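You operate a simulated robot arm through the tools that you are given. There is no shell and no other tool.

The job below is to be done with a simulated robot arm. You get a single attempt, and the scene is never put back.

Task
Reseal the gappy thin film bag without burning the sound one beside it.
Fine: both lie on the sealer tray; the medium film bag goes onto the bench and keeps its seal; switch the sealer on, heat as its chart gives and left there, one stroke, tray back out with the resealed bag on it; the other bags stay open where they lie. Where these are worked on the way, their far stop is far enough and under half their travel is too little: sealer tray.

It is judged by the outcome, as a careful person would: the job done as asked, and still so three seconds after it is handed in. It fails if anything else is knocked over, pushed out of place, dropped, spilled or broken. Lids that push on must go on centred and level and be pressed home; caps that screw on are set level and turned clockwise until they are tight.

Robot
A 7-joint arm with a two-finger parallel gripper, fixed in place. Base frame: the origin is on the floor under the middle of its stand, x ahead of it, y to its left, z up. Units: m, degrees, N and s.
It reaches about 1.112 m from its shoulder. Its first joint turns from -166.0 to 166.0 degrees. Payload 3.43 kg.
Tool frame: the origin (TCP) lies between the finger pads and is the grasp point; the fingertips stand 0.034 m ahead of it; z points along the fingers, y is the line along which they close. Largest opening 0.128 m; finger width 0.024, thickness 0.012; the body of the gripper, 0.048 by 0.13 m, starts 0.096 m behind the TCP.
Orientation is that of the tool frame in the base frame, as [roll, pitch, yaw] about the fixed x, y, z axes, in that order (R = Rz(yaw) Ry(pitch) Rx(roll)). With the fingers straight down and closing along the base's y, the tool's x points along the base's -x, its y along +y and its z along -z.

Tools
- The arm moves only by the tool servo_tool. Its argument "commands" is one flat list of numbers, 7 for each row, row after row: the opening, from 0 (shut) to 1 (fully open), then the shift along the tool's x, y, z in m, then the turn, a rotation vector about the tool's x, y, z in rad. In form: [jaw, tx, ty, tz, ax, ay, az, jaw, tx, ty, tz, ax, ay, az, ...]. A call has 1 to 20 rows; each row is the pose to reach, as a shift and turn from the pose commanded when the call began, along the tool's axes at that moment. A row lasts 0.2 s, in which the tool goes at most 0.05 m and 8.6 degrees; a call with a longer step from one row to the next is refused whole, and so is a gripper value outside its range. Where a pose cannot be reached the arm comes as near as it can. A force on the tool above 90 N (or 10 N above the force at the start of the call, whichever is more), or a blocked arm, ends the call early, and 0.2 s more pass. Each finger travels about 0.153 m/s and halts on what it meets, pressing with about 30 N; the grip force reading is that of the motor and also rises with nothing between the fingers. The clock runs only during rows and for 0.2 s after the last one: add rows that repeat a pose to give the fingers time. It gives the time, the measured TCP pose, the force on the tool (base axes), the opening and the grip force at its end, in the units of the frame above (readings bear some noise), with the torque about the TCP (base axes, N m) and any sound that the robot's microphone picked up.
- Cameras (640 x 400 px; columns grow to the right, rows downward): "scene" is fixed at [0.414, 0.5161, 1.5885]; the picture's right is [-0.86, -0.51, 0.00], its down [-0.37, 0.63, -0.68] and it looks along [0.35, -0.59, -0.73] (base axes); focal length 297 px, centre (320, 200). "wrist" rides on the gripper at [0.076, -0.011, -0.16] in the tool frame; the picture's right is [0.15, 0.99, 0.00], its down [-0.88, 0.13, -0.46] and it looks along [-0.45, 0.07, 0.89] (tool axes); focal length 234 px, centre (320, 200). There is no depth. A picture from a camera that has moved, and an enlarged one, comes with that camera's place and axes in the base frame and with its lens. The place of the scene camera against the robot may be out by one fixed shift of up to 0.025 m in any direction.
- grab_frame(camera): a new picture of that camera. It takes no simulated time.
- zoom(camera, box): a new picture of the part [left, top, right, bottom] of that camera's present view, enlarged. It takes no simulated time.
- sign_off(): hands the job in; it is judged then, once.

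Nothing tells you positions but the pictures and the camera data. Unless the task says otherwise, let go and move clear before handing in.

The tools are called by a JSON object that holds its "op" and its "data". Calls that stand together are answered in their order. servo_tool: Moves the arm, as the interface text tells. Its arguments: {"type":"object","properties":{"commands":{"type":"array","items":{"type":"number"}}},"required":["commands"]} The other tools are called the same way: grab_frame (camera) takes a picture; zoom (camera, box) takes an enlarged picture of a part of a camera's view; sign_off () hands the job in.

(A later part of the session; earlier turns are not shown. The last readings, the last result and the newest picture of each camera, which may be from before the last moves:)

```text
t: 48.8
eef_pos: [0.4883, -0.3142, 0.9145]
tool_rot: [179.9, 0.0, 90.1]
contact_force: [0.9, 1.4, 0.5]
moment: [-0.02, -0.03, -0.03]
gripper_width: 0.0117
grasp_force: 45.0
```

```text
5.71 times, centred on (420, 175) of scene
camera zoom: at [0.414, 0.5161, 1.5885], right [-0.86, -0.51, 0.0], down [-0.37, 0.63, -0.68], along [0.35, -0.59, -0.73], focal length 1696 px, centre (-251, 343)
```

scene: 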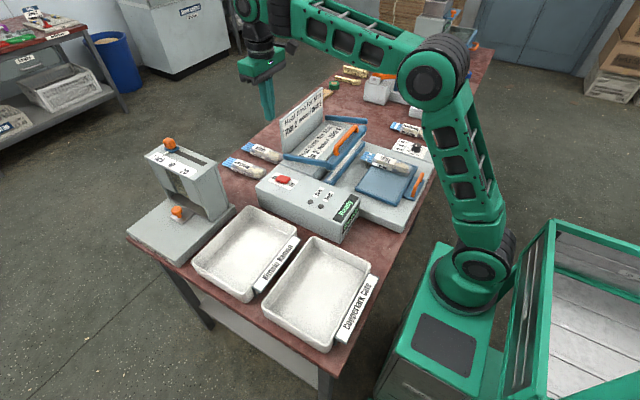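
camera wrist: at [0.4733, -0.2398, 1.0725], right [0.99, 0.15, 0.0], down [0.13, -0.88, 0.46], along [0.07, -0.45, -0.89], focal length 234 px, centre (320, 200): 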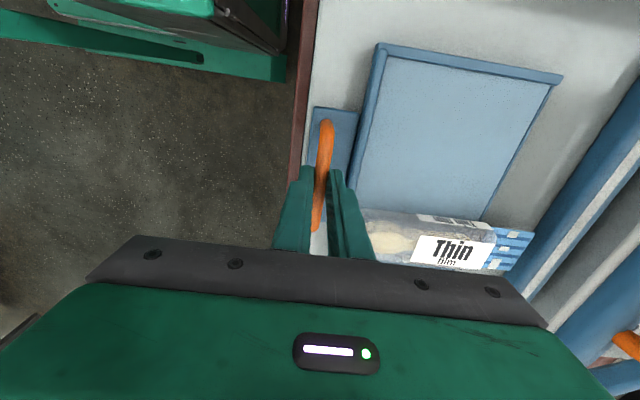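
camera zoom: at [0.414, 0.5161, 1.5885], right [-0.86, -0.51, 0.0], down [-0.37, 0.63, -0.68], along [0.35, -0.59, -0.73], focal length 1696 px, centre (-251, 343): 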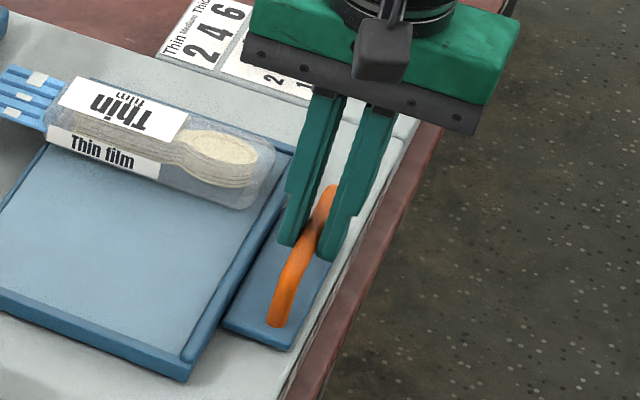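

The handle is gripped. Now I slide the tray in toward +x slowly and watch the force for its stop.

{"op": "servo_tool", "data": {"commands": [0.05, 0, 0.005, 0, 0, 0, 0, 0.05, 0, 0.012, 0, 0, 0, 0, 0.05, 0, 0.02, 0, 0, 0, 0, 0.05, 0, 0.028, 0, 0, 0, 0, 0.05, 0, 0.036, 0, 0, 0, 0, 0.05, 0, 0.036, 0, 0, 0, 0]}}

{"op": "grab_frame", "data": {"camera": "wrist"}}

{"op": "zoom", "data": {"camera": "scene", "box": [330, 110, 450, 220]}}

```text
t: 50.2
eef_pos: [0.5233, -0.3147, 0.9146]
tool_rot: [-180.0, -0.1, 90.1]
contact_force: [-0.5, 7.7, -29.7]
moment: [-0.7, -0.02, -0.12]
gripper_width: 0.0116
grasp_force: 45.4
```

```text
taken
camera wrist: at [0.5112, -0.2401, 1.0727], right [0.99, 0.15, 0.0], down [0.13, -0.88, 0.45], along [0.07, -0.45, -0.89], focal length 234 px, centre (320, 200)
```

wrist: 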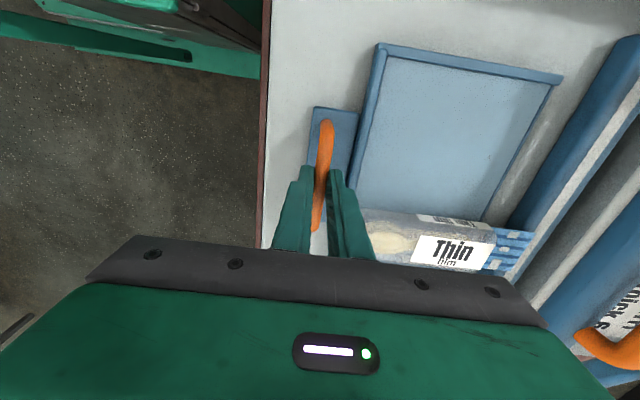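

```text
3.64 times, centred on (390, 165) of scene
camera zoom: at [0.414, 0.5161, 1.5885], right [-0.86, -0.51, 0.0], down [-0.37, 0.63, -0.68], along [0.35, -0.59, -0.73], focal length 1080 px, centre (66, 327)
```

zoom: 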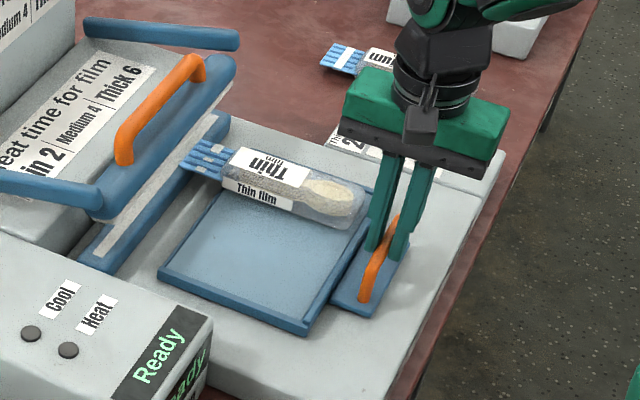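

The tray slides freely with 35 mm done so far. I'll continue gently until it meets the stop.

{"op": "servo_tool", "data": {"commands": [0.05, 0, 0.007, 0.001, 0, 0, 0, 0.05, 0, 0.014, 0.001, 0, 0, 0, 0.05, 0, 0.021, 0.001, 0, 0, 0, 0.05, 0, 0.025, 0.001, 0, 0, 0, 0.05, 0, 0.025, 0.001, 0, 0, 0]}}

{"op": "zoom", "data": {"camera": "scene", "box": [330, 110, 450, 220]}}

```text
t: 51.4
eef_pos: [0.5482, -0.3152, 0.9139]
tool_rot: [180.0, -0.1, 90.2]
contact_force: [0.2, 32.2, -5.4]
moment: [1.55, -0.02, -0.28]
gripper_width: 0.0115
grasp_force: 44.9
```

```text
3.64 times, centred on (390, 165) of scene
camera zoom: at [0.414, 0.5161, 1.5885], right [-0.86, -0.51, 0.0], down [-0.37, 0.63, -0.68], along [0.35, -0.59, -0.73], focal length 1080 px, centre (66, 327)
```

zoom: 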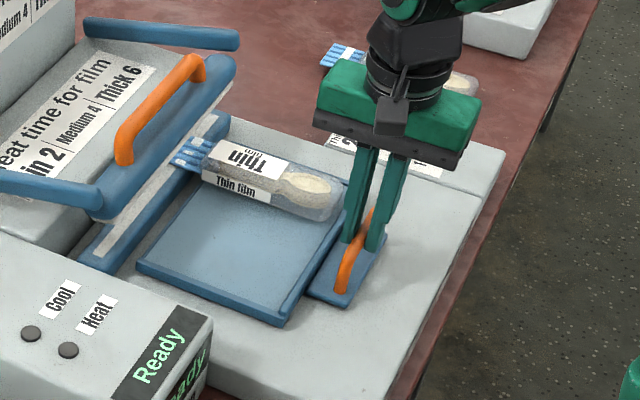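

60 mm in and still free along x. I'll keep pushing in small steps toward the stop.

{"op": "servo_tool", "data": {"commands": [0.05, 0.001, 0.006, 0.001, 0, 0, 0, 0.05, 0.001, 0.012, 0.001, 0, 0, 0, 0.05, 0.001, 0.018, 0.001, 0, 0, 0, 0.05, 0.001, 0.018, 0.001, 0, 0, 0]}}

{"op": "zoom", "data": {"camera": "scene", "box": [330, 110, 450, 220]}}

{"op": "grab_frame", "data": {"camera": "wrist"}}

```text
t: 52.4
eef_pos: [0.5573, -0.3151, 0.9142]
tool_rot: [-179.5, -0.2, 89.4]
contact_force: [-68.4, 3.4, 14.8]
moment: [-0.12, 1.73, 0.57]
gripper_width: 0.012
grasp_force: 44.9
```

```text
3.64 times, centred on (390, 165) of scene
camera zoom: at [0.414, 0.5161, 1.5885], right [-0.86, -0.51, 0.0], down [-0.37, 0.63, -0.68], along [0.35, -0.59, -0.73], focal length 1080 px, centre (66, 327)
```

zoom: 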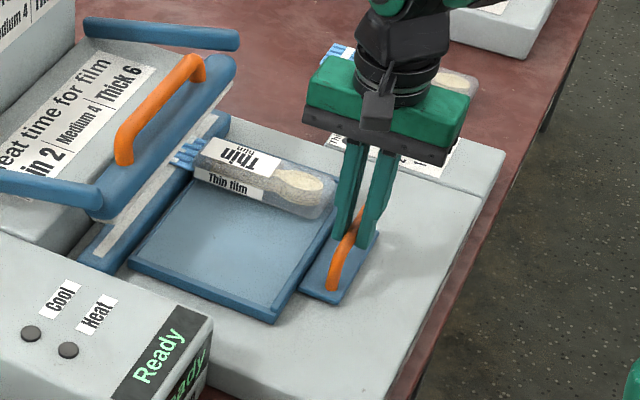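

```text
taken
camera wrist: at [0.5463, -0.2411, 1.0725], right [0.99, 0.14, -0.01], down [0.12, -0.88, 0.45], along [0.06, -0.45, -0.89], focal length 234 px, centre (320, 200)
```

wrist: 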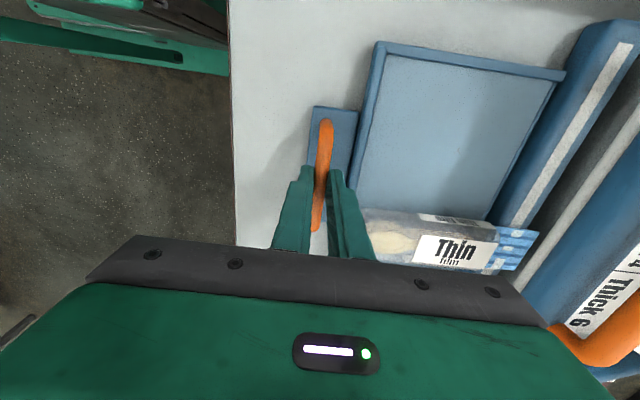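

The tray hit its far stop after about 70 mm, with 68 N in x. I'll release the handle, lift clear and look at the bag's position under the jaw.

{"op": "servo_tool", "data": {"commands": [0.05, 0, -0.001, 0, 0, 0, 0, 0.2, 0, -0.001, 0, 0, 0, 0, 0.38, 0, -0.001, 0, 0, 0, 0, 0.38, 0, -0.001, -0.01, 0, 0, 0, 0.38, 0, -0.001, -0.03, 0, 0, 0, 0.38, 0, -0.001, -0.07, 0, 0, 0, 0.38, 0, -0.001, -0.11, 0, 0, 0, 0.38, 0, -0.001, -0.15, 0, 0, 0, 0.38, 0, -0.001, -0.15, 0, 0, 0]}}

{"op": "grab_frame", "data": {"camera": "wrist"}}

{"op": "zoom", "data": {"camera": "scene", "box": [290, 90, 430, 220]}}

```text
t: 54.4
eef_pos: [0.5634, -0.313, 1.0607]
tool_rot: [180.0, 0.0, 90.0]
contact_force: [0.1, 0.0, 0.2]
moment: [0.0, -0.01, -0.02]
gripper_width: 0.0488
grasp_force: 0.0
```

```text
taken
camera wrist: at [0.5509, -0.2377, 1.2197], right [0.99, 0.15, 0.0], down [0.13, -0.88, 0.46], along [0.07, -0.45, -0.89], focal length 234 px, centre (320, 200)
```

wrist: 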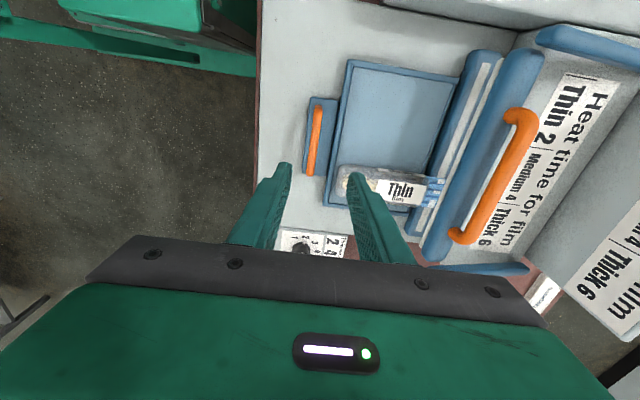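

```text
3.08 times, centred on (360, 155) of scene
camera zoom: at [0.414, 0.5161, 1.5885], right [-0.86, -0.51, 0.0], down [-0.37, 0.63, -0.68], along [0.35, -0.59, -0.73], focal length 913 px, centre (197, 338)
```

zoom: 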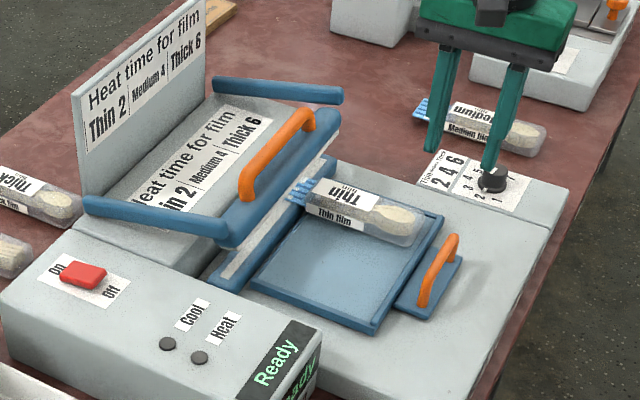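

The tray is fully in and the thin bag's open end lies across the lower jaw. I'll zoom in to check that and study the lid handle.

{"op": "zoom", "data": {"camera": "wrist", "box": [400, 20, 640, 280]}}

{"op": "zoom", "data": {"camera": "scene", "box": [310, 100, 390, 190]}}

{"op": "zoom", "data": {"camera": "wrist", "box": [330, 110, 500, 240]}}

```text
1.54 times, centred on (520, 150) of wrist
camera zoom: at [0.5509, -0.2377, 1.2197], right [0.99, 0.15, 0.0], down [0.13, -0.88, 0.46], along [0.07, -0.45, -0.89], focal length 360 px, centre (12, 277)
```

zoom: 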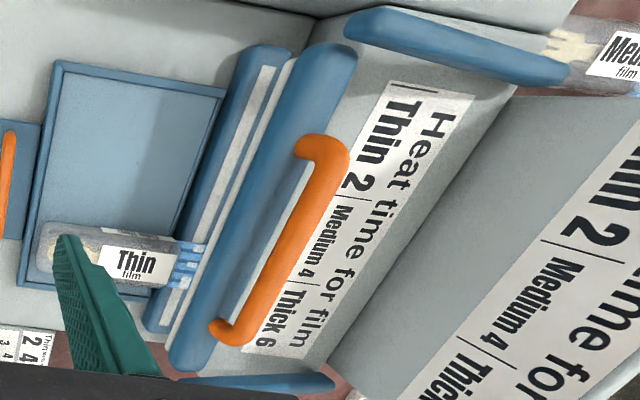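

```text
4.44 times, centred on (350, 145) of scene
camera zoom: at [0.414, 0.5161, 1.5885], right [-0.86, -0.51, 0.0], down [-0.37, 0.63, -0.68], along [0.35, -0.59, -0.73], focal length 1319 px, centre (187, 444)
```

zoom: 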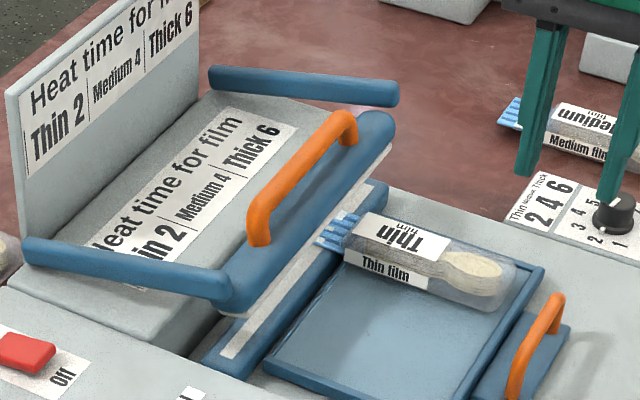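

```text
3.08 times, centred on (415, 175) of wrist
camera zoom: at [0.5509, -0.2377, 1.2197], right [0.99, 0.15, 0.0], down [0.13, -0.88, 0.46], along [0.07, -0.45, -0.89], focal length 720 px, centre (28, 277)
```

zoom: 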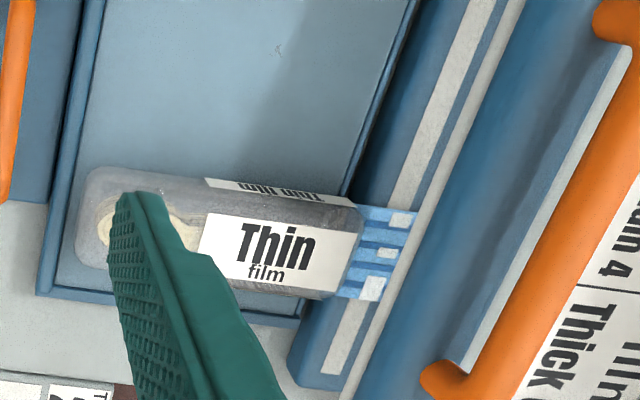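

The bag's end lies across the jaw strip as wanted. I place the lid handle bar at about (0.767, -0.309, 0.977), with the hinge at x ≈ 0.93. I'll move over it at the current height.

{"op": "servo_tool", "data": {"commands": [0.38, 0, 0.03, -0.01, 0, 0, 0, 0.38, 0, 0.065, -0.01, 0, 0, 0, 0.38, 0, 0.1, -0.01, 0, 0, 0, 0.38, 0.002, 0.135, -0.01, 0, 0, 0, 0.38, 0.004, 0.17, -0.01, 0, 0, 0, 0.38, 0.004, 0.204, -0.01, 0, 0, 0, 0.38, 0.004, 0.204, -0.01, 0, 0, 0, 0.38, 0.004, 0.204, -0.01, 0, 0, 0]}}

{"op": "grab_frame", "data": {"camera": "wrist"}}

{"op": "zoom", "data": {"camera": "scene", "box": [290, 80, 410, 190]}}

```text
t: 56.2
eef_pos: [0.7675, -0.3096, 1.0743]
tool_rot: [179.9, -0.1, 90.1]
contact_force: [0.3, -0.4, -0.7]
moment: [-0.02, -0.02, 0.03]
gripper_width: 0.0489
grasp_force: 0.0
```

```text
taken
camera wrist: at [0.7552, -0.2343, 1.2331], right [0.99, 0.15, 0.0], down [0.13, -0.88, 0.46], along [0.07, -0.45, -0.89], focal length 234 px, centre (320, 200)
```

wrist: 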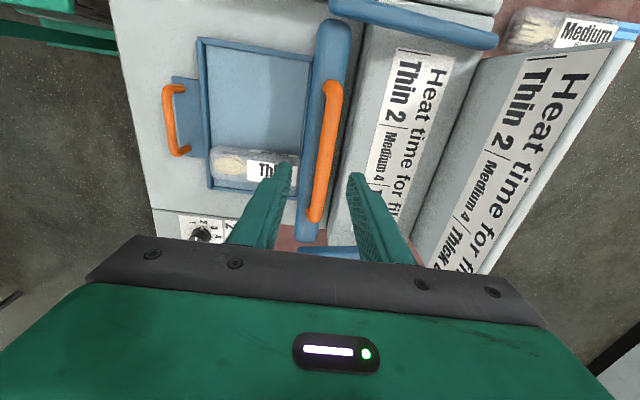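

```text
3.64 times, centred on (350, 135) of scene
camera zoom: at [0.414, 0.5161, 1.5885], right [-0.86, -0.51, 0.0], down [-0.37, 0.63, -0.68], along [0.35, -0.59, -0.73], focal length 1080 px, centre (211, 436)
```

zoom: 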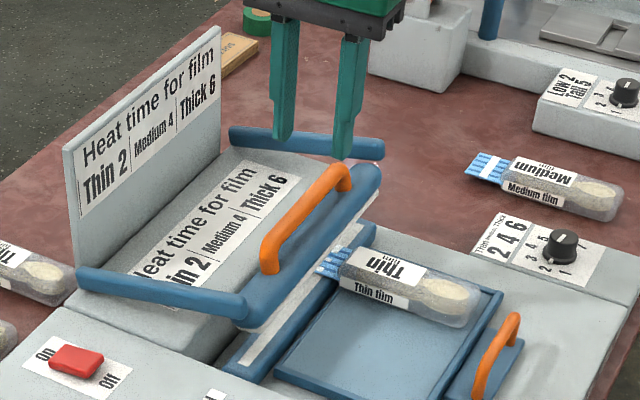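

The bar runs straight under the gripper at x ≈ 0.771. I'll lower toward it in two stages.

{"op": "servo_tool", "data": {"commands": [0.38, -0.003, 0.003, 0.02, 0, 0, 0, 0.38, -0.005, 0.003, 0.04, 0, 0, 0, 0.38, -0.006, 0.003, 0.055, 0, 0, 0, 0.38, -0.006, 0.003, 0.055, 0, 0, 0]}}

{"op": "grab_frame", "data": {"camera": "wrist"}}

{"op": "zoom", "data": {"camera": "scene", "box": [310, 100, 390, 180]}}

```text
t: 57.2
eef_pos: [0.7729, -0.3169, 1.0188]
tool_rot: [179.9, -0.1, 90.0]
contact_force: [-0.2, 0.1, -0.3]
moment: [0.0, 0.05, 0.01]
gripper_width: 0.0486
grasp_force: 0.1
```

```text
taken
camera wrist: at [0.7586, -0.2414, 1.1774], right [0.99, 0.15, 0.0], down [0.13, -0.88, 0.46], along [0.07, -0.45, -0.89], focal length 234 px, centre (320, 200)
```

wrist: 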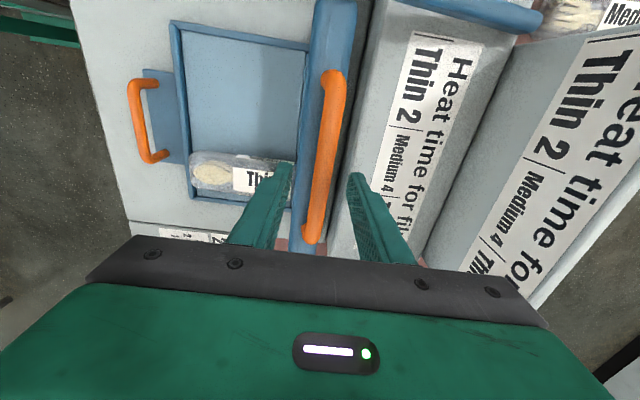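

```text
5.00 times, centred on (350, 140) of scene
camera zoom: at [0.414, 0.5161, 1.5885], right [-0.86, -0.51, 0.0], down [-0.37, 0.63, -0.68], along [0.35, -0.59, -0.73], focal length 1484 px, centre (170, 500)
```

zoom: 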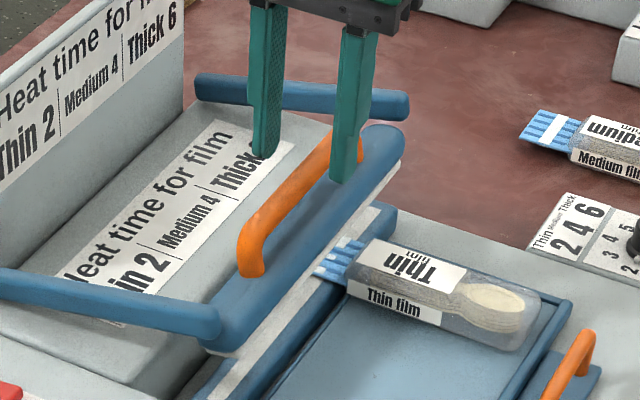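

Tips are at z ≈ 0.985 with no contact, and the scene picture suggests the bar centre is near 0.965. I'll descend about 3 cm and check again.

{"op": "servo_tool", "data": {"commands": [0.38, 0, -0.001, 0.01, 0, 0, 0, 0.38, 0, -0.001, 0.02, 0, 0, 0, 0.38, 0, -0.001, 0.028, 0, 0, 0, 0.38, 0, -0.001, 0.028, 0, 0, 0]}}

{"op": "grab_frame", "data": {"camera": "wrist"}}

{"op": "zoom", "data": {"camera": "scene", "box": [310, 100, 390, 180]}}

```text
t: 58.2
eef_pos: [0.7686, -0.3156, 0.9897]
tool_rot: [179.9, 0.0, 90.0]
contact_force: [-0.5, -0.4, -0.2]
moment: [-0.01, -0.01, 0.02]
gripper_width: 0.0483
grasp_force: 0.0
```

```text
taken
camera wrist: at [0.7562, -0.2412, 1.1475], right [0.99, 0.15, 0.0], down [0.13, -0.88, 0.46], along [0.07, -0.45, -0.89], focal length 234 px, centre (320, 200)
```

wrist: 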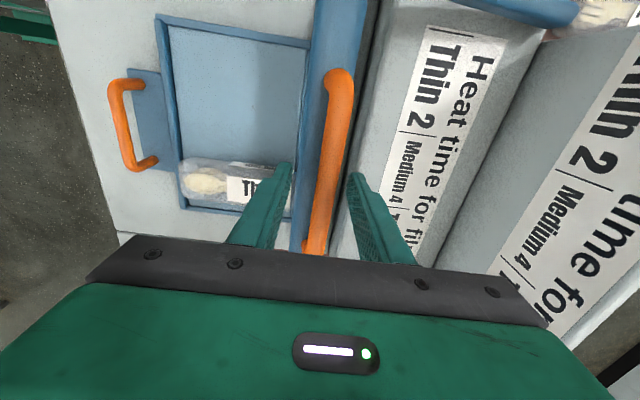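

```text
5.00 times, centred on (350, 140) of scene
camera zoom: at [0.414, 0.5161, 1.5885], right [-0.86, -0.51, 0.0], down [-0.37, 0.63, -0.68], along [0.35, -0.59, -0.73], focal length 1484 px, centre (170, 500)
```

zoom: 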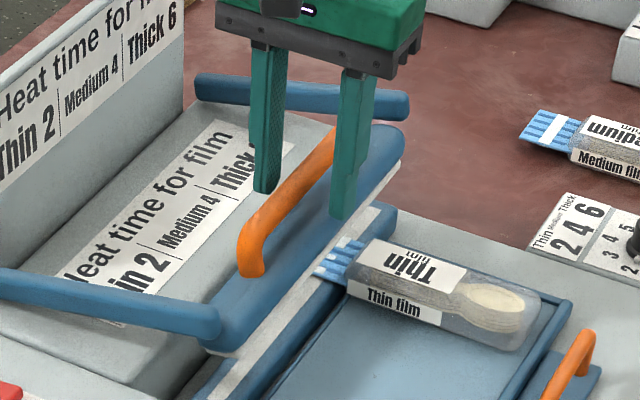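

The bar now runs between the fingertips. I'll go down a few millimetres more and close on it.

{"op": "servo_tool", "data": {"commands": [0.38, 0, 0.001, 0.004, 0, 0, 0, 0.25, 0, 0.001, 0.006, 0, 0, 0, 0.1, 0, 0.001, 0.006, 0, 0, 0, 0.05, 0, 0.001, 0.006, 0, 0, 0, 0.05, 0, 0.001, 0.006, 0, 0, 0]}}

{"op": "grab_frame", "data": {"camera": "wrist"}}

{"op": "zoom", "data": {"camera": "scene", "box": [310, 100, 390, 180]}}

```text
t: 59.4
eef_pos: [0.7735, -0.3167, 0.9835]
tool_rot: [179.8, 0.1, 90.1]
contact_force: [26.0, -3.8, -6.1]
moment: [-0.26, -0.33, -0.08]
gripper_width: 0.0215
grasp_force: 13.1
```

```text
taken
camera wrist: at [0.7595, -0.2413, 1.1421], right [0.99, 0.15, 0.0], down [0.13, -0.88, 0.46], along [0.07, -0.45, -0.89], focal length 234 px, centre (320, 200)
```

wrist: 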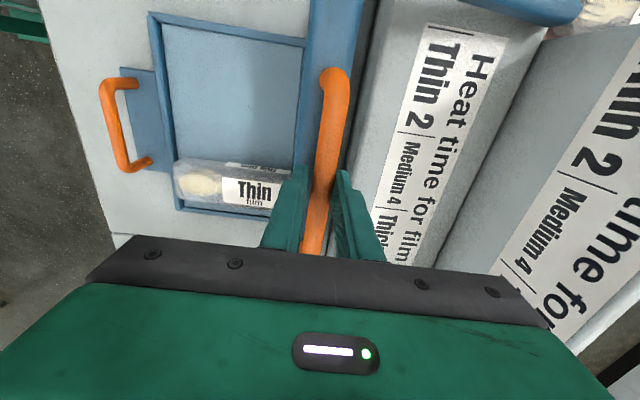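

```text
5.00 times, centred on (350, 140) of scene
camera zoom: at [0.414, 0.5161, 1.5885], right [-0.86, -0.51, 0.0], down [-0.37, 0.63, -0.68], along [0.35, -0.59, -0.73], focal length 1484 px, centre (170, 500)
```

zoom: 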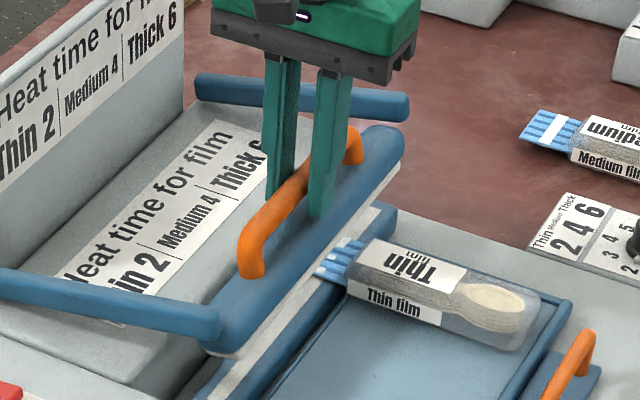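

The fingers have met the bar at 0.0215 m but the grip is still building. I'll shift a little to centre on it and let it settle.

{"op": "servo_tool", "data": {"commands": [0.02, 0, 0.001, 0, 0, 0, 0, 0.02, 0, 0.001, 0, 0, 0, 0, 0.02, 0, 0.001, 0, 0, 0, 0]}}

{"op": "zoom", "data": {"camera": "wrist", "box": [260, 60, 400, 260]}}

```text
t: 60.2
eef_pos: [0.7739, -0.3165, 0.9829]
tool_rot: [179.9, -0.1, 90.0]
contact_force: [26.8, 0.5, -6.9]
moment: [0.05, -0.37, -0.07]
gripper_width: 0.0187
grasp_force: 14.4
```

```text
2.00 times, centred on (330, 160) of wrist
camera zoom: at [0.7606, -0.2414, 1.1417], right [0.99, 0.15, 0.0], down [0.13, -0.88, 0.46], along [0.07, -0.45, -0.89], focal length 468 px, centre (300, 280)
```

zoom: 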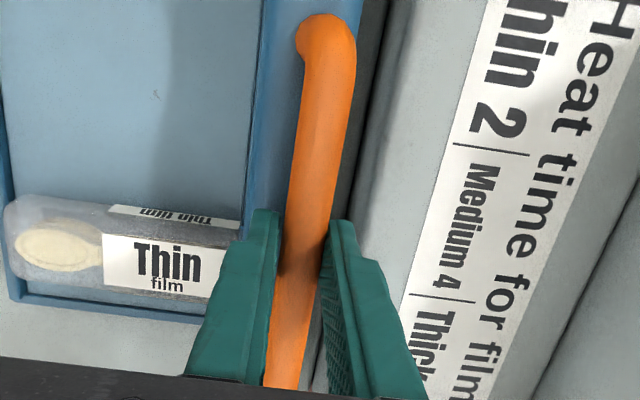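

The +x finger is touching the bar while the other is not, so the bar is a few millimetres further +x. I'll shift +4 mm to centre.

{"op": "servo_tool", "data": {"commands": [0.02, 0, 0.002, 0, 0, 0, 0, 0.02, 0, 0.004, 0, 0, 0, 0, 0.02, 0, 0.004, 0, 0, 0, 0, 0.02, 0, 0.004, 0, 0, 0, 0]}}

{"op": "zoom", "data": {"camera": "wrist", "box": [260, 60, 400, 260]}}

```text
t: 61.2
eef_pos: [0.7749, -0.3151, 0.983]
tool_rot: [-179.9, -0.1, 90.0]
contact_force: [-15.0, 10.2, 4.5]
moment: [0.48, 0.48, 0.06]
gripper_width: 0.0178
grasp_force: 45.3
```

```text
2.00 times, centred on (330, 160) of wrist
camera zoom: at [0.7621, -0.2416, 1.1422], right [0.99, 0.15, 0.0], down [0.13, -0.88, 0.46], along [0.06, -0.45, -0.89], focal length 468 px, centre (300, 280)
```

zoom: 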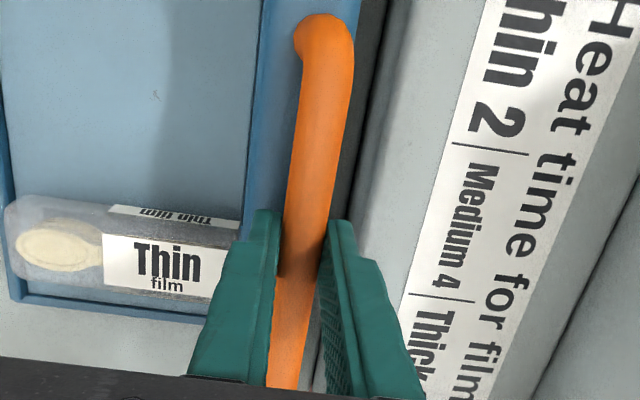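

The handle is firmly gripped now. I'll bring the lid down along its arc, first 3 cm, and check forces.

{"op": "servo_tool", "data": {"commands": [0.02, 0, -0.001, 0.004, 0, 0, 0, 0.02, 0, -0.0028, 0.01, 0, 0, 0, 0.02, 0, -0.005, 0.02, 0, 0, 0, 0.02, 0, -0.0067, 0.03, 0, 0, 0]}}

{"op": "zoom", "data": {"camera": "scene", "box": [270, 90, 410, 230]}}

{"op": "grab_frame", "data": {"camera": "wrist"}}

```text
t: 62.2
eef_pos: [0.7688, -0.3167, 0.9549]
tool_rot: [180.0, 0.0, 90.0]
contact_force: [-18.6, 2.8, 1.7]
moment: [-0.16, 0.44, 0.07]
gripper_width: 0.0173
grasp_force: 45.0
```

```text
2.86 times, centred on (340, 160) of scene
camera zoom: at [0.414, 0.5161, 1.5885], right [-0.86, -0.51, 0.0], down [-0.37, 0.63, -0.68], along [0.35, -0.59, -0.73], focal length 848 px, centre (263, 314)
```

zoom: 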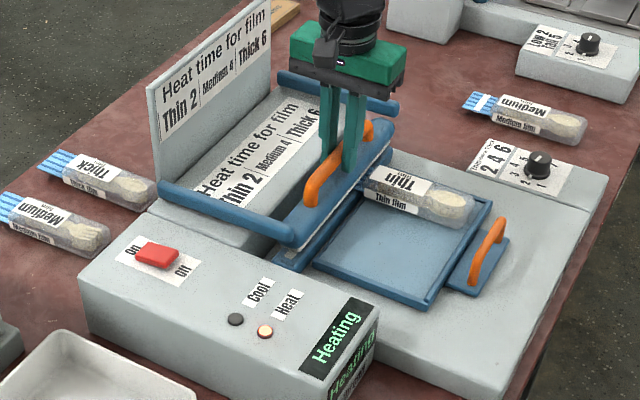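

```text
taken
camera wrist: at [0.7554, -0.2414, 1.1128], right [0.99, 0.15, 0.0], down [0.13, -0.88, 0.46], along [0.07, -0.45, -0.89], focal length 234 px, centre (320, 200)
```

wrist: 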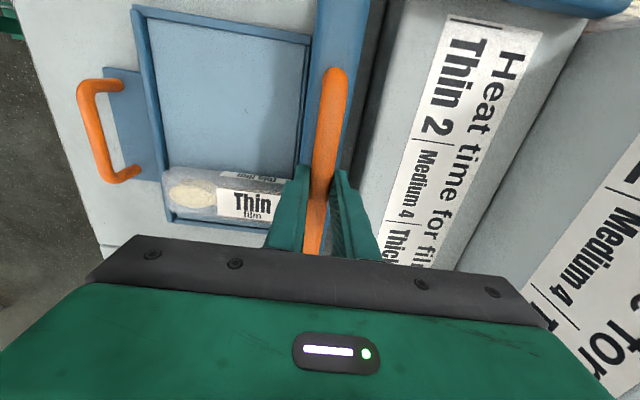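

The display says "Heating" and the Heat lamp is lit. I'll keep pressing gently down to make sure the jaw is fully shut and hold it there.

{"op": "servo_tool", "data": {"commands": [0.02, 0, -0.003, 0.005, 0, 0, 0, 0.02, 0, -0.004, 0.01, 0, 0, 0]}}

{"op": "zoom", "data": {"camera": "scene", "box": [270, 90, 410, 230]}}

```text
t: 62.8
eef_pos: [0.7677, -0.3171, 0.9499]
tool_rot: [179.2, 0.3, 90.0]
contact_force: [4.6, -0.3, 74.7]
moment: [-0.11, 0.31, -0.19]
gripper_width: 0.0171
grasp_force: 44.1
```

```text
2.86 times, centred on (340, 160) of scene
camera zoom: at [0.414, 0.5161, 1.5885], right [-0.86, -0.51, 0.0], down [-0.37, 0.63, -0.68], along [0.35, -0.59, -0.73], focal length 848 px, centre (263, 314)
```

zoom: 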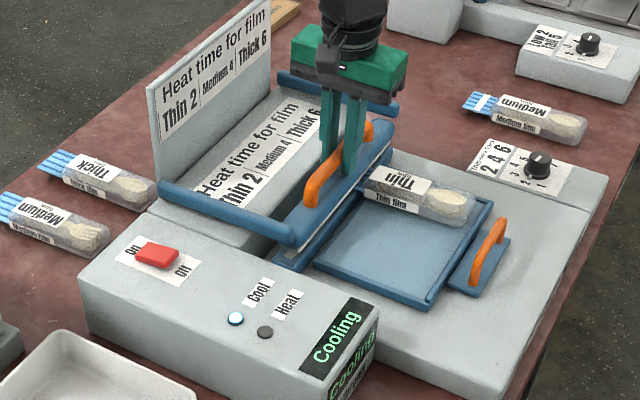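

Heating finished and it is now "Cooling", with the jaw hard against its stop. I'll hold it shut with light pressure until cooling ends.

{"op": "servo_tool", "data": {"commands": [0.02, 0, 0, 0.002, 0, 0, 0, 0.02, 0, 0, 0.002, 0, 0, 0, 0.02, 0, 0, 0.002, 0, 0, 0]}}

{"op": "zoom", "data": {"camera": "scene", "box": [270, 90, 410, 230]}}

```text
t: 63.6
eef_pos: [0.7675, -0.3159, 0.9478]
tool_rot: [179.2, 0.4, 90.2]
contact_force: [23.0, 0.7, 68.3]
moment: [0.58, 0.87, -0.03]
gripper_width: 0.0181
grasp_force: 13.7
```

```text
2.86 times, centred on (340, 160) of scene
camera zoom: at [0.414, 0.5161, 1.5885], right [-0.86, -0.51, 0.0], down [-0.37, 0.63, -0.68], along [0.35, -0.59, -0.73], focal length 848 px, centre (263, 314)
```

zoom: 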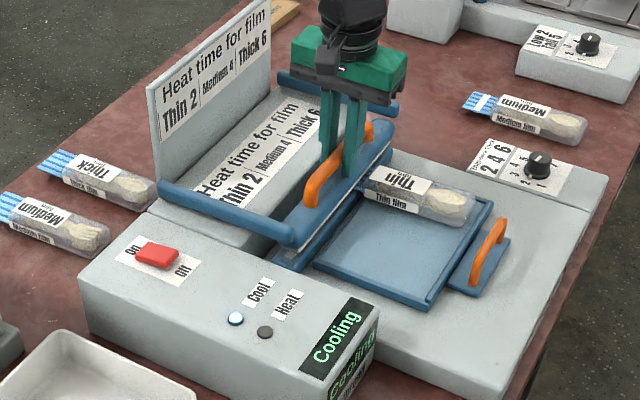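

Still cooling. The fingers slid slightly on the bar, so I'll ease the pressure a bit while keeping the jaw shut.

{"op": "servo_tool", "data": {"commands": [0.02, 0, 0.002, -0.002, 0, 0, 0, 0.02, 0, 0.002, -0.002, 0, 0, 0, 0.02, 0, 0.002, -0.002, 0, 0, 0]}}

{"op": "zoom", "data": {"camera": "scene", "box": [270, 90, 410, 230]}}

{"op": "zoom", "data": {"camera": "wrist", "box": [260, 60, 400, 260]}}

```text
t: 64.4
eef_pos: [0.7678, -0.3158, 0.9478]
tool_rot: [179.3, 0.3, 90.2]
contact_force: [22.7, 3.8, 58.1]
moment: [0.49, 0.64, 0.14]
gripper_width: 0.018
grasp_force: 13.2
```

```text
2.86 times, centred on (340, 160) of scene
camera zoom: at [0.414, 0.5161, 1.5885], right [-0.86, -0.51, 0.0], down [-0.37, 0.63, -0.68], along [0.35, -0.59, -0.73], focal length 848 px, centre (263, 314)
```

zoom: 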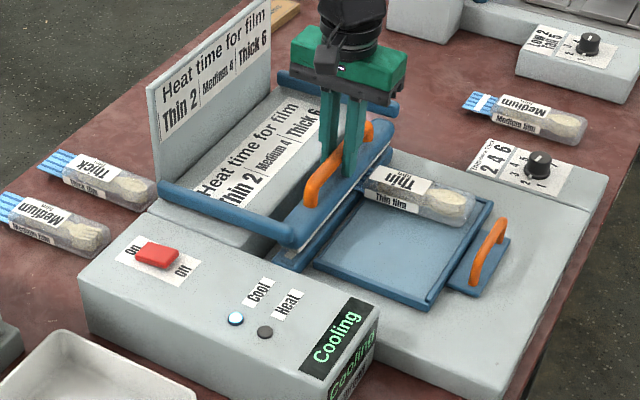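

```text
2.00 times, centred on (330, 160) of wrist
camera zoom: at [0.7533, -0.2407, 1.1063], right [0.99, 0.15, 0.01], down [0.13, -0.88, 0.46], along [0.08, -0.46, -0.89], focal length 468 px, centre (300, 280)
```

zoom: 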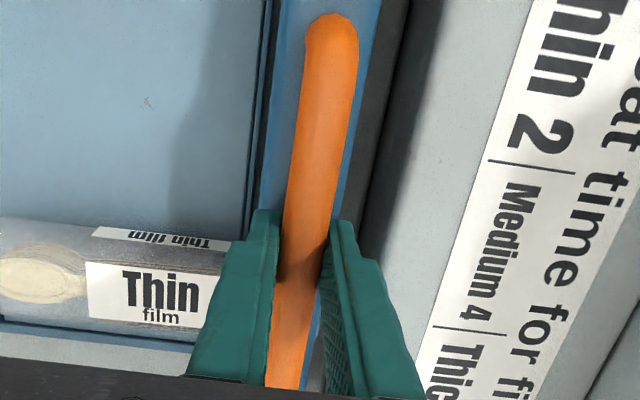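

Cooling continues and everything is steady. I'll keep holding, easing the pressure slightly more.

{"op": "servo_tool", "data": {"commands": [0.02, 0, 0.001, -0.002, 0, 0, 0, 0.02, 0, 0.001, -0.002, 0, 0, 0, 0.02, 0, 0.001, -0.002, 0, 0, 0, 0.02, 0, 0.001, -0.002, 0, 0, 0]}}

{"op": "zoom", "data": {"camera": "scene", "box": [270, 90, 410, 230]}}

```text
t: 65.4
eef_pos: [0.7685, -0.3155, 0.9477]
tool_rot: [179.7, 0.1, 90.0]
contact_force: [20.1, 1.1, 44.4]
moment: [0.37, 0.52, -0.09]
gripper_width: 0.0178
grasp_force: 13.4
```

```text
2.86 times, centred on (340, 160) of scene
camera zoom: at [0.414, 0.5161, 1.5885], right [-0.86, -0.51, 0.0], down [-0.37, 0.63, -0.68], along [0.35, -0.59, -0.73], focal length 848 px, centre (263, 314)
```

zoom: 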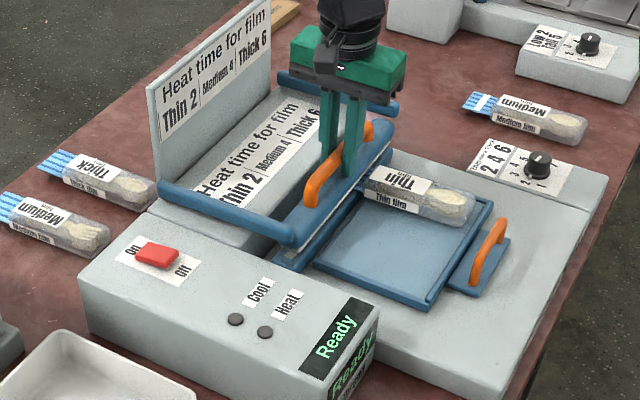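

Cooling is done and the display is back to "Ready", so the stroke is complete. I'll centre the grip and raise the lid back along its arc.

{"op": "servo_tool", "data": {"commands": [0.02, 0, 0.002, -0.003, 0, 0, 0, 0.02, 0, 0.003, -0.003, 0, 0, 0, 0.02, 0, 0.004, -0.008, 0, 0, 0, 0.02, 0, 0.006, -0.016, 0, 0, 0, 0.02, 0, 0.008, -0.024, 0, 0, 0, 0.02, 0, 0.01, -0.032, 0, 0, 0, 0.02, 0, 0.011, -0.036, 0, 0, 0, 0.02, 0, 0.011, -0.036, 0, 0, 0]}}

{"op": "zoom", "data": {"camera": "scene", "box": [270, 90, 410, 230]}}

{"op": "grab_frame", "data": {"camera": "wrist"}}

```text
t: 67.2
eef_pos: [0.7748, -0.3174, 0.9812]
tool_rot: [-179.5, -0.1, 89.9]
contact_force: [-51.8, 8.9, -13.0]
moment: [0.02, 1.03, 0.13]
gripper_width: 0.0175
grasp_force: 44.8
```

```text
2.86 times, centred on (340, 160) of scene
camera zoom: at [0.414, 0.5161, 1.5885], right [-0.86, -0.51, 0.0], down [-0.37, 0.63, -0.68], along [0.35, -0.59, -0.73], focal length 848 px, centre (263, 314)
```

zoom: 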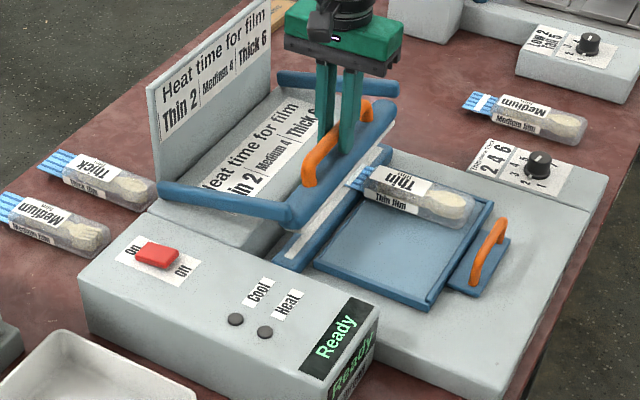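

```text
taken
camera wrist: at [0.7638, -0.2425, 1.1402], right [0.99, 0.15, -0.01], down [0.13, -0.88, 0.45], along [0.06, -0.45, -0.89], focal length 234 px, centre (320, 200)
```

wrist: 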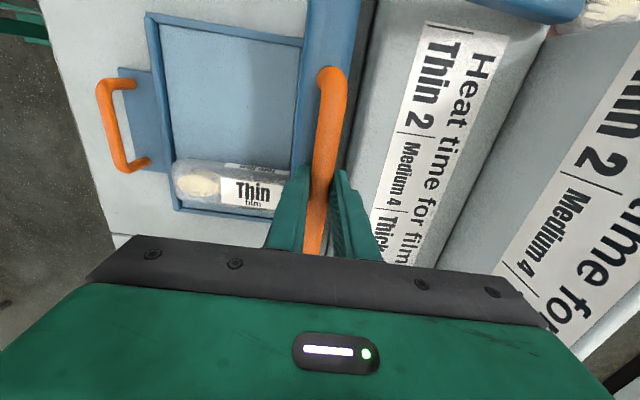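

The lid is back up near its open position. I'll relieve the sideways push and make sure it's fully at its upper rest before letting go.

{"op": "servo_tool", "data": {"commands": [0.02, 0, -0.002, -0.002, 0, 0, 0, 0.02, 0, -0.003, -0.003, 0, 0, 0, 0.02, 0, -0.003, -0.003, 0, 0, 0]}}

{"op": "zoom", "data": {"camera": "scene", "box": [290, 90, 400, 200]}}

```text
t: 68.0
eef_pos: [0.7749, -0.317, 0.9821]
tool_rot: [-179.7, -0.2, 90.1]
contact_force: [-27.4, -2.0, -47.1]
moment: [0.04, 0.43, 0.0]
gripper_width: 0.0177
grasp_force: 44.7
```

```text
3.64 times, centred on (345, 145) of scene
camera zoom: at [0.414, 0.5161, 1.5885], right [-0.86, -0.51, 0.0], down [-0.37, 0.63, -0.68], along [0.35, -0.59, -0.73], focal length 1080 px, centre (229, 400)
```

zoom: 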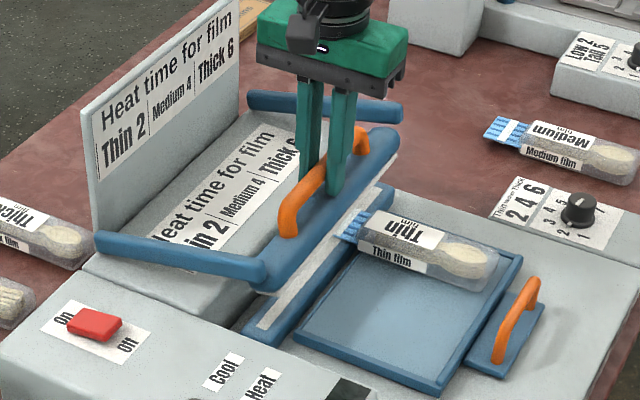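

The lid is against its upper stop. I'll ease the upward pull and open the fingers, then check that the lid stays up by itself.

{"op": "servo_tool", "data": {"commands": [0.02, 0, -0.002, 0.003, 0, 0, 0, 0.2, 0, -0.002, 0.003, 0, 0, 0, 0.38, 0, -0.002, 0.003, 0, 0, 0, 0.38, 0, -0.002, 0.003, 0, 0, 0]}}

{"op": "zoom", "data": {"camera": "scene", "box": [270, 90, 410, 230]}}

{"op": "grab_frame", "data": {"camera": "wrist"}}

```text
t: 69.0
eef_pos: [0.7734, -0.3188, 0.9819]
tool_rot: [180.0, 0.1, 90.1]
contact_force: [0.7, -0.3, 0.2]
moment: [-0.01, 0.0, -0.02]
gripper_width: 0.0486
grasp_force: 0.0
```

```text
2.86 times, centred on (340, 160) of scene
camera zoom: at [0.414, 0.5161, 1.5885], right [-0.86, -0.51, 0.0], down [-0.37, 0.63, -0.68], along [0.35, -0.59, -0.73], focal length 848 px, centre (263, 314)
```

zoom: 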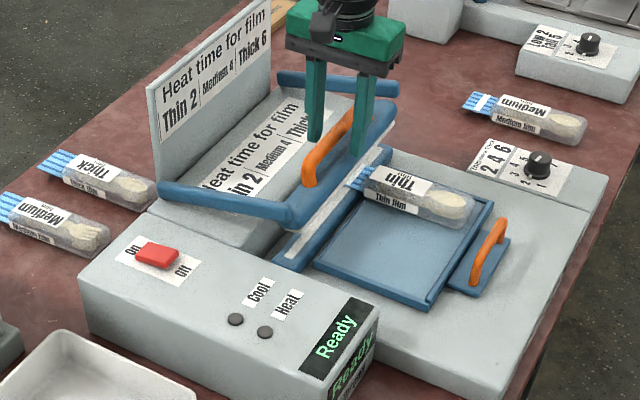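

```text
taken
camera wrist: at [0.7609, -0.2421, 1.1404], right [0.99, 0.15, 0.0], down [0.13, -0.88, 0.46], along [0.07, -0.45, -0.89], focal length 234 px, centre (320, 200)
```

wrist: 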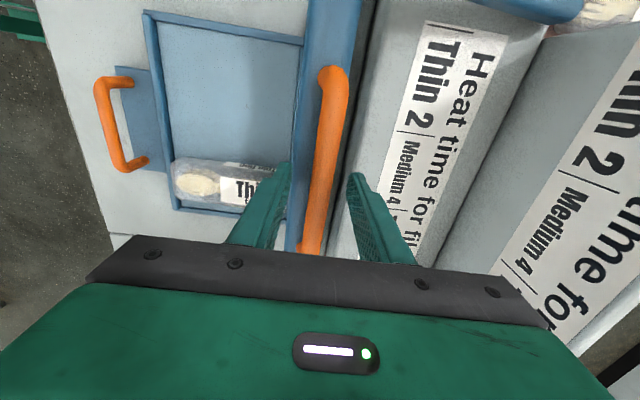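

The lid stays up by itself. I'll lift clear and go back over the tray handle, now at x ≈ 0.557.

{"op": "servo_tool", "data": {"commands": [0.38, 0, 0, -0.015, 0, 0, 0, 0.38, 0, 0, -0.04, 0, 0, 0, 0.38, 0, 0, -0.075, 0, 0, 0, 0.38, 0, -0.01, -0.1, 0, 0, 0, 0.38, 0, -0.045, -0.1, 0, 0, 0, 0.38, 0, -0.085, -0.1, 0, 0, 0, 0.38, 0, -0.125, -0.1, 0, 0, 0, 0.38, 0, -0.165, -0.1, 0, 0, 0, 0.38, 0.002, -0.2, -0.1, 0, 0, 0, 0.38, 0.003, -0.215, -0.08, 0, 0, 0, 0.38, 0.003, -0.215, -0.08, 0, 0, 0]}}

{"op": "grab_frame", "data": {"camera": "wrist"}}

{"op": "zoom", "data": {"camera": "wrist", "box": [330, 100, 500, 240]}}

{"op": "zoom", "data": {"camera": "scene", "box": [340, 130, 400, 190]}}

```text
t: 71.4
eef_pos: [0.5593, -0.3149, 1.0595]
tool_rot: [179.9, 0.0, 90.1]
contact_force: [0.2, -0.8, 0.2]
moment: [0.0, 0.0, 0.01]
gripper_width: 0.0485
grasp_force: 0.1
```

```text
taken
camera wrist: at [0.5458, -0.2404, 1.2177], right [0.99, 0.15, 0.0], down [0.13, -0.88, 0.46], along [0.07, -0.45, -0.89], focal length 234 px, centre (320, 200)
```

wrist: 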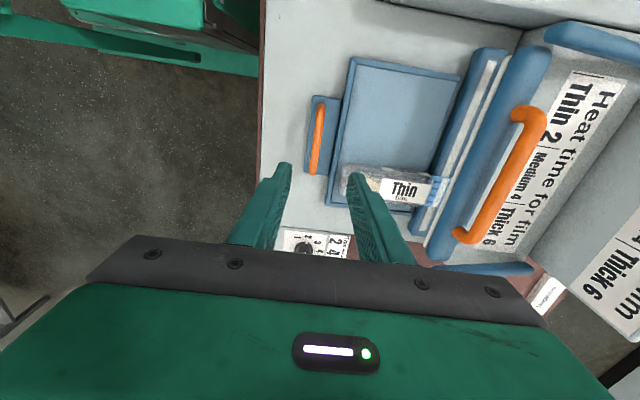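

```text
2.86 times, centred on (415, 170) of wrist
camera zoom: at [0.5458, -0.2404, 1.2177], right [0.99, 0.15, 0.0], down [0.13, -0.88, 0.46], along [0.07, -0.45, -0.89], focal length 669 px, centre (49, 286)
```

zoom: 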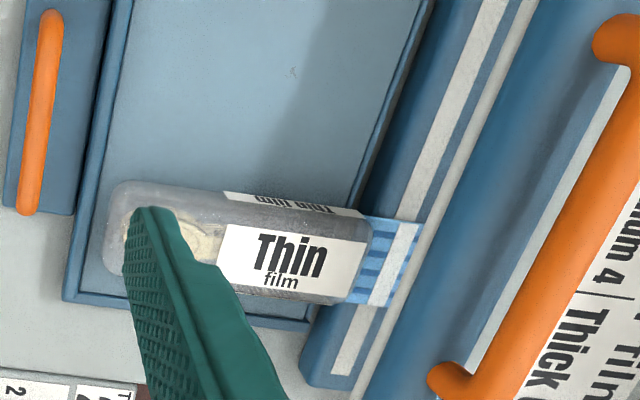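

```text
6.67 times, centred on (370, 160) of scene
camera zoom: at [0.414, 0.5161, 1.5885], right [-0.86, -0.51, 0.0], down [-0.37, 0.63, -0.68], along [0.35, -0.59, -0.73], focal length 1979 px, centre (-13, 467)
```

zoom: 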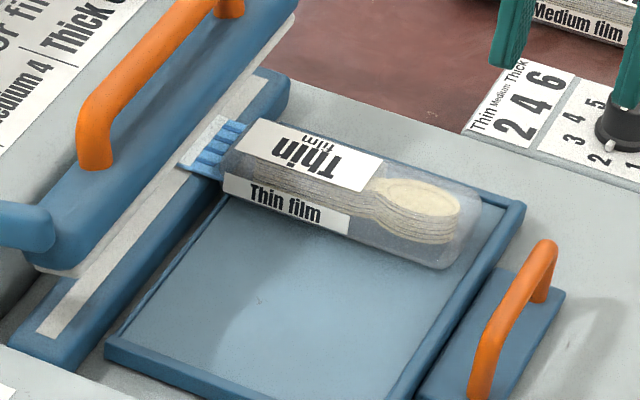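

The thin bag now shows an unbroken white seal band. Next I lower onto the tray handle to pull the tray back out.

{"op": "servo_tool", "data": {"commands": [0.38, 0, -0.003, 0.03, 0, 0, 0, 0.38, 0, -0.003, 0.06, 0, 0, 0, 0.38, 0, -0.003, 0.09, 0, 0, 0, 0.38, 0, -0.003, 0.115, 0, 0, 0, 0.38, 0, -0.003, 0.13, 0, 0, 0, 0.38, 0, -0.003, 0.138, 0, 0, 0, 0.38, 0, -0.003, 0.138, 0, 0, 0]}}

{"op": "grab_frame", "data": {"camera": "wrist"}}

{"op": "zoom", "data": {"camera": "scene", "box": [370, 130, 430, 200]}}

```text
t: 73.0
eef_pos: [0.5559, -0.3137, 0.9212]
tool_rot: [179.9, 0.0, 90.1]
contact_force: [-0.1, -0.1, -0.6]
moment: [0.04, 0.06, -0.01]
gripper_width: 0.0487
grasp_force: 0.0
```

```text
taken
camera wrist: at [0.5421, -0.2385, 1.0812], right [0.99, 0.15, 0.0], down [0.13, -0.88, 0.46], along [0.07, -0.45, -0.89], focal length 234 px, centre (320, 200)
```

wrist: 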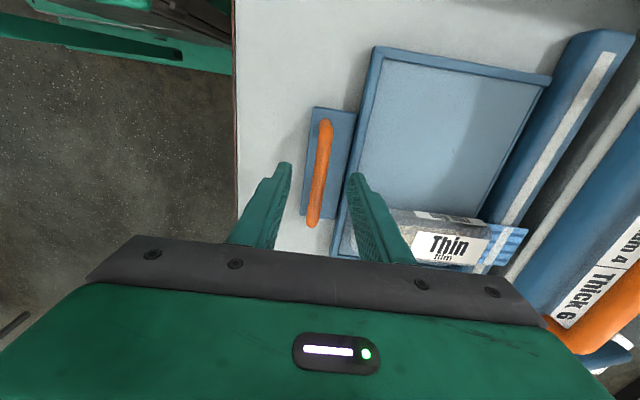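

```text
5.71 times, centred on (400, 165) of scene
camera zoom: at [0.414, 0.5161, 1.5885], right [-0.86, -0.51, 0.0], down [-0.37, 0.63, -0.68], along [0.35, -0.59, -0.73], focal length 1696 px, centre (-137, 400)
```

zoom: 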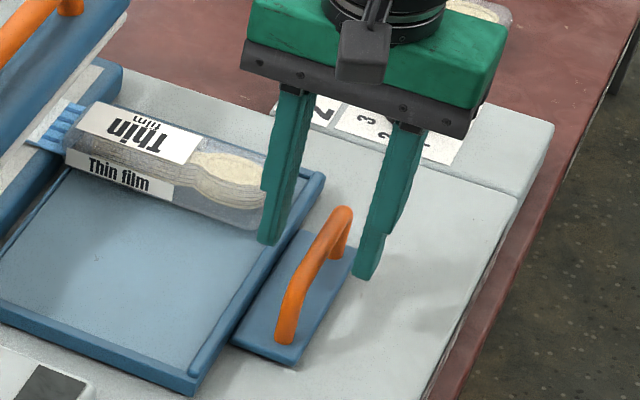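

The fingers straddle the tray handle again. I'll go down the last 8 mm and close.

{"op": "servo_tool", "data": {"commands": [0.38, 0, 0, 0.005, 0, 0, 0, 0.38, 0, 0, 0.009, 0, 0, 0, 0.2, 0, 0, 0.009, 0, 0, 0, 0.05, 0, 0, 0.009, 0, 0, 0, 0.02, 0, 0, 0.009, 0, 0, 0, 0.02, 0, 0, 0.009, 0, 0, 0]}}

{"op": "grab_frame", "data": {"camera": "wrist"}}

```text
t: 74.4
eef_pos: [0.5551, -0.3135, 0.9132]
tool_rot: [179.9, 0.0, 90.1]
contact_force: [-1.3, 0.8, -4.9]
moment: [-0.1, 0.01, -0.05]
gripper_width: 0.0118
grasp_force: 45.1
```

```text
taken
camera wrist: at [0.5424, -0.2388, 1.0717], right [0.99, 0.15, 0.0], down [0.13, -0.88, 0.46], along [0.07, -0.45, -0.89], focal length 234 px, centre (320, 200)
```

wrist: 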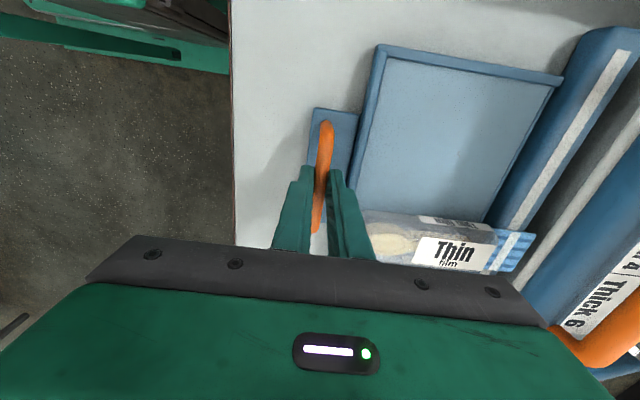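

The handle is held firmly. Now I pull the tray out smoothly toward -x until it is back at its outer stop.

{"op": "servo_tool", "data": {"commands": [0.02, 0, -0.004, 0, 0, 0, 0, 0.02, 0, -0.01, 0, 0, 0, 0, 0.02, 0, -0.018, 0, 0, 0, 0, 0.02, 0, -0.026, 0, 0, 0, 0, 0.02, 0, -0.034, 0, 0, 0, 0, 0.02, 0, -0.042, 0, 0, 0, 0, 0.02, 0, -0.05, 0, 0, 0, 0, 0.02, 0, -0.056, 0, 0, 0, 0, 0.02, 0, -0.056, 0, 0, 0, 0]}}

{"op": "zoom", "data": {"camera": "scene", "box": [330, 110, 450, 220]}}

```text
t: 76.4
eef_pos: [0.5003, -0.3137, 0.9133]
tool_rot: [179.9, 0.0, 90.1]
contact_force: [1.7, 22.5, 9.1]
moment: [1.61, -0.03, -0.13]
gripper_width: 0.0117
grasp_force: 45.0
```

```text
3.64 times, centred on (390, 165) of scene
camera zoom: at [0.414, 0.5161, 1.5885], right [-0.86, -0.51, 0.0], down [-0.37, 0.63, -0.68], along [0.35, -0.59, -0.73], focal length 1080 px, centre (66, 327)
```

zoom: 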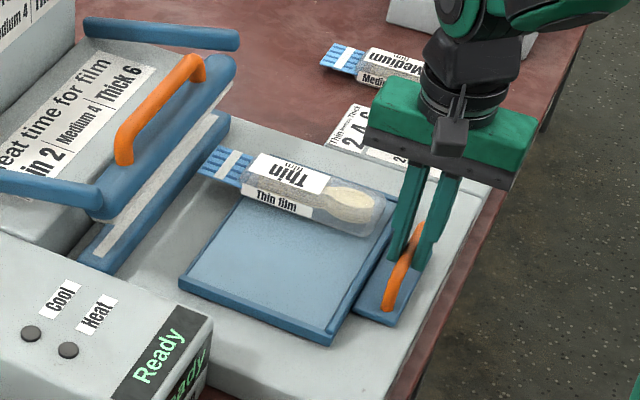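

The tray and bag follow nicely; about 1.5 cm remains to the outer stop. I'll continue gently.

{"op": "servo_tool", "data": {"commands": [0.02, 0.001, -0.005, 0, 0, 0, 0, 0.02, 0.001, -0.01, 0, 0, 0, 0, 0.02, 0.001, -0.014, 0, 0, 0, 0, 0.02, 0.001, -0.017, 0, 0, 0, 0, 0.02, 0.001, -0.017, 0, 0, 0, 0]}}

{"op": "zoom", "data": {"camera": "scene", "box": [330, 110, 450, 220]}}

```text
t: 77.6
eef_pos: [0.4866, -0.3136, 0.9126]
tool_rot: [179.8, 0.1, 90.2]
contact_force: [29.9, 1.2, -36.8]
moment: [-0.2, -0.65, -0.27]
gripper_width: 0.0115
grasp_force: 45.3
```

```text
3.64 times, centred on (390, 165) of scene
camera zoom: at [0.414, 0.5161, 1.5885], right [-0.86, -0.51, 0.0], down [-0.37, 0.63, -0.68], along [0.35, -0.59, -0.73], focal length 1080 px, centre (66, 327)
```

zoom: 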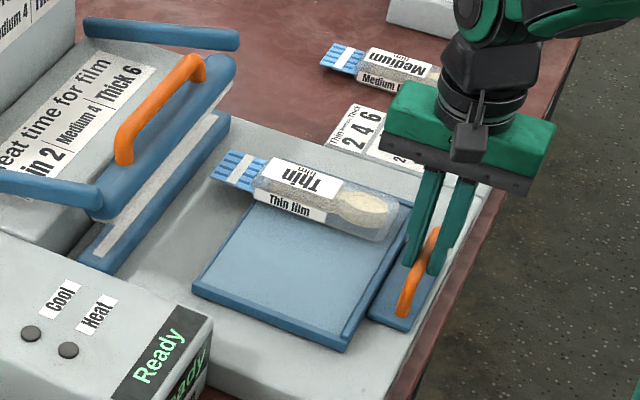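

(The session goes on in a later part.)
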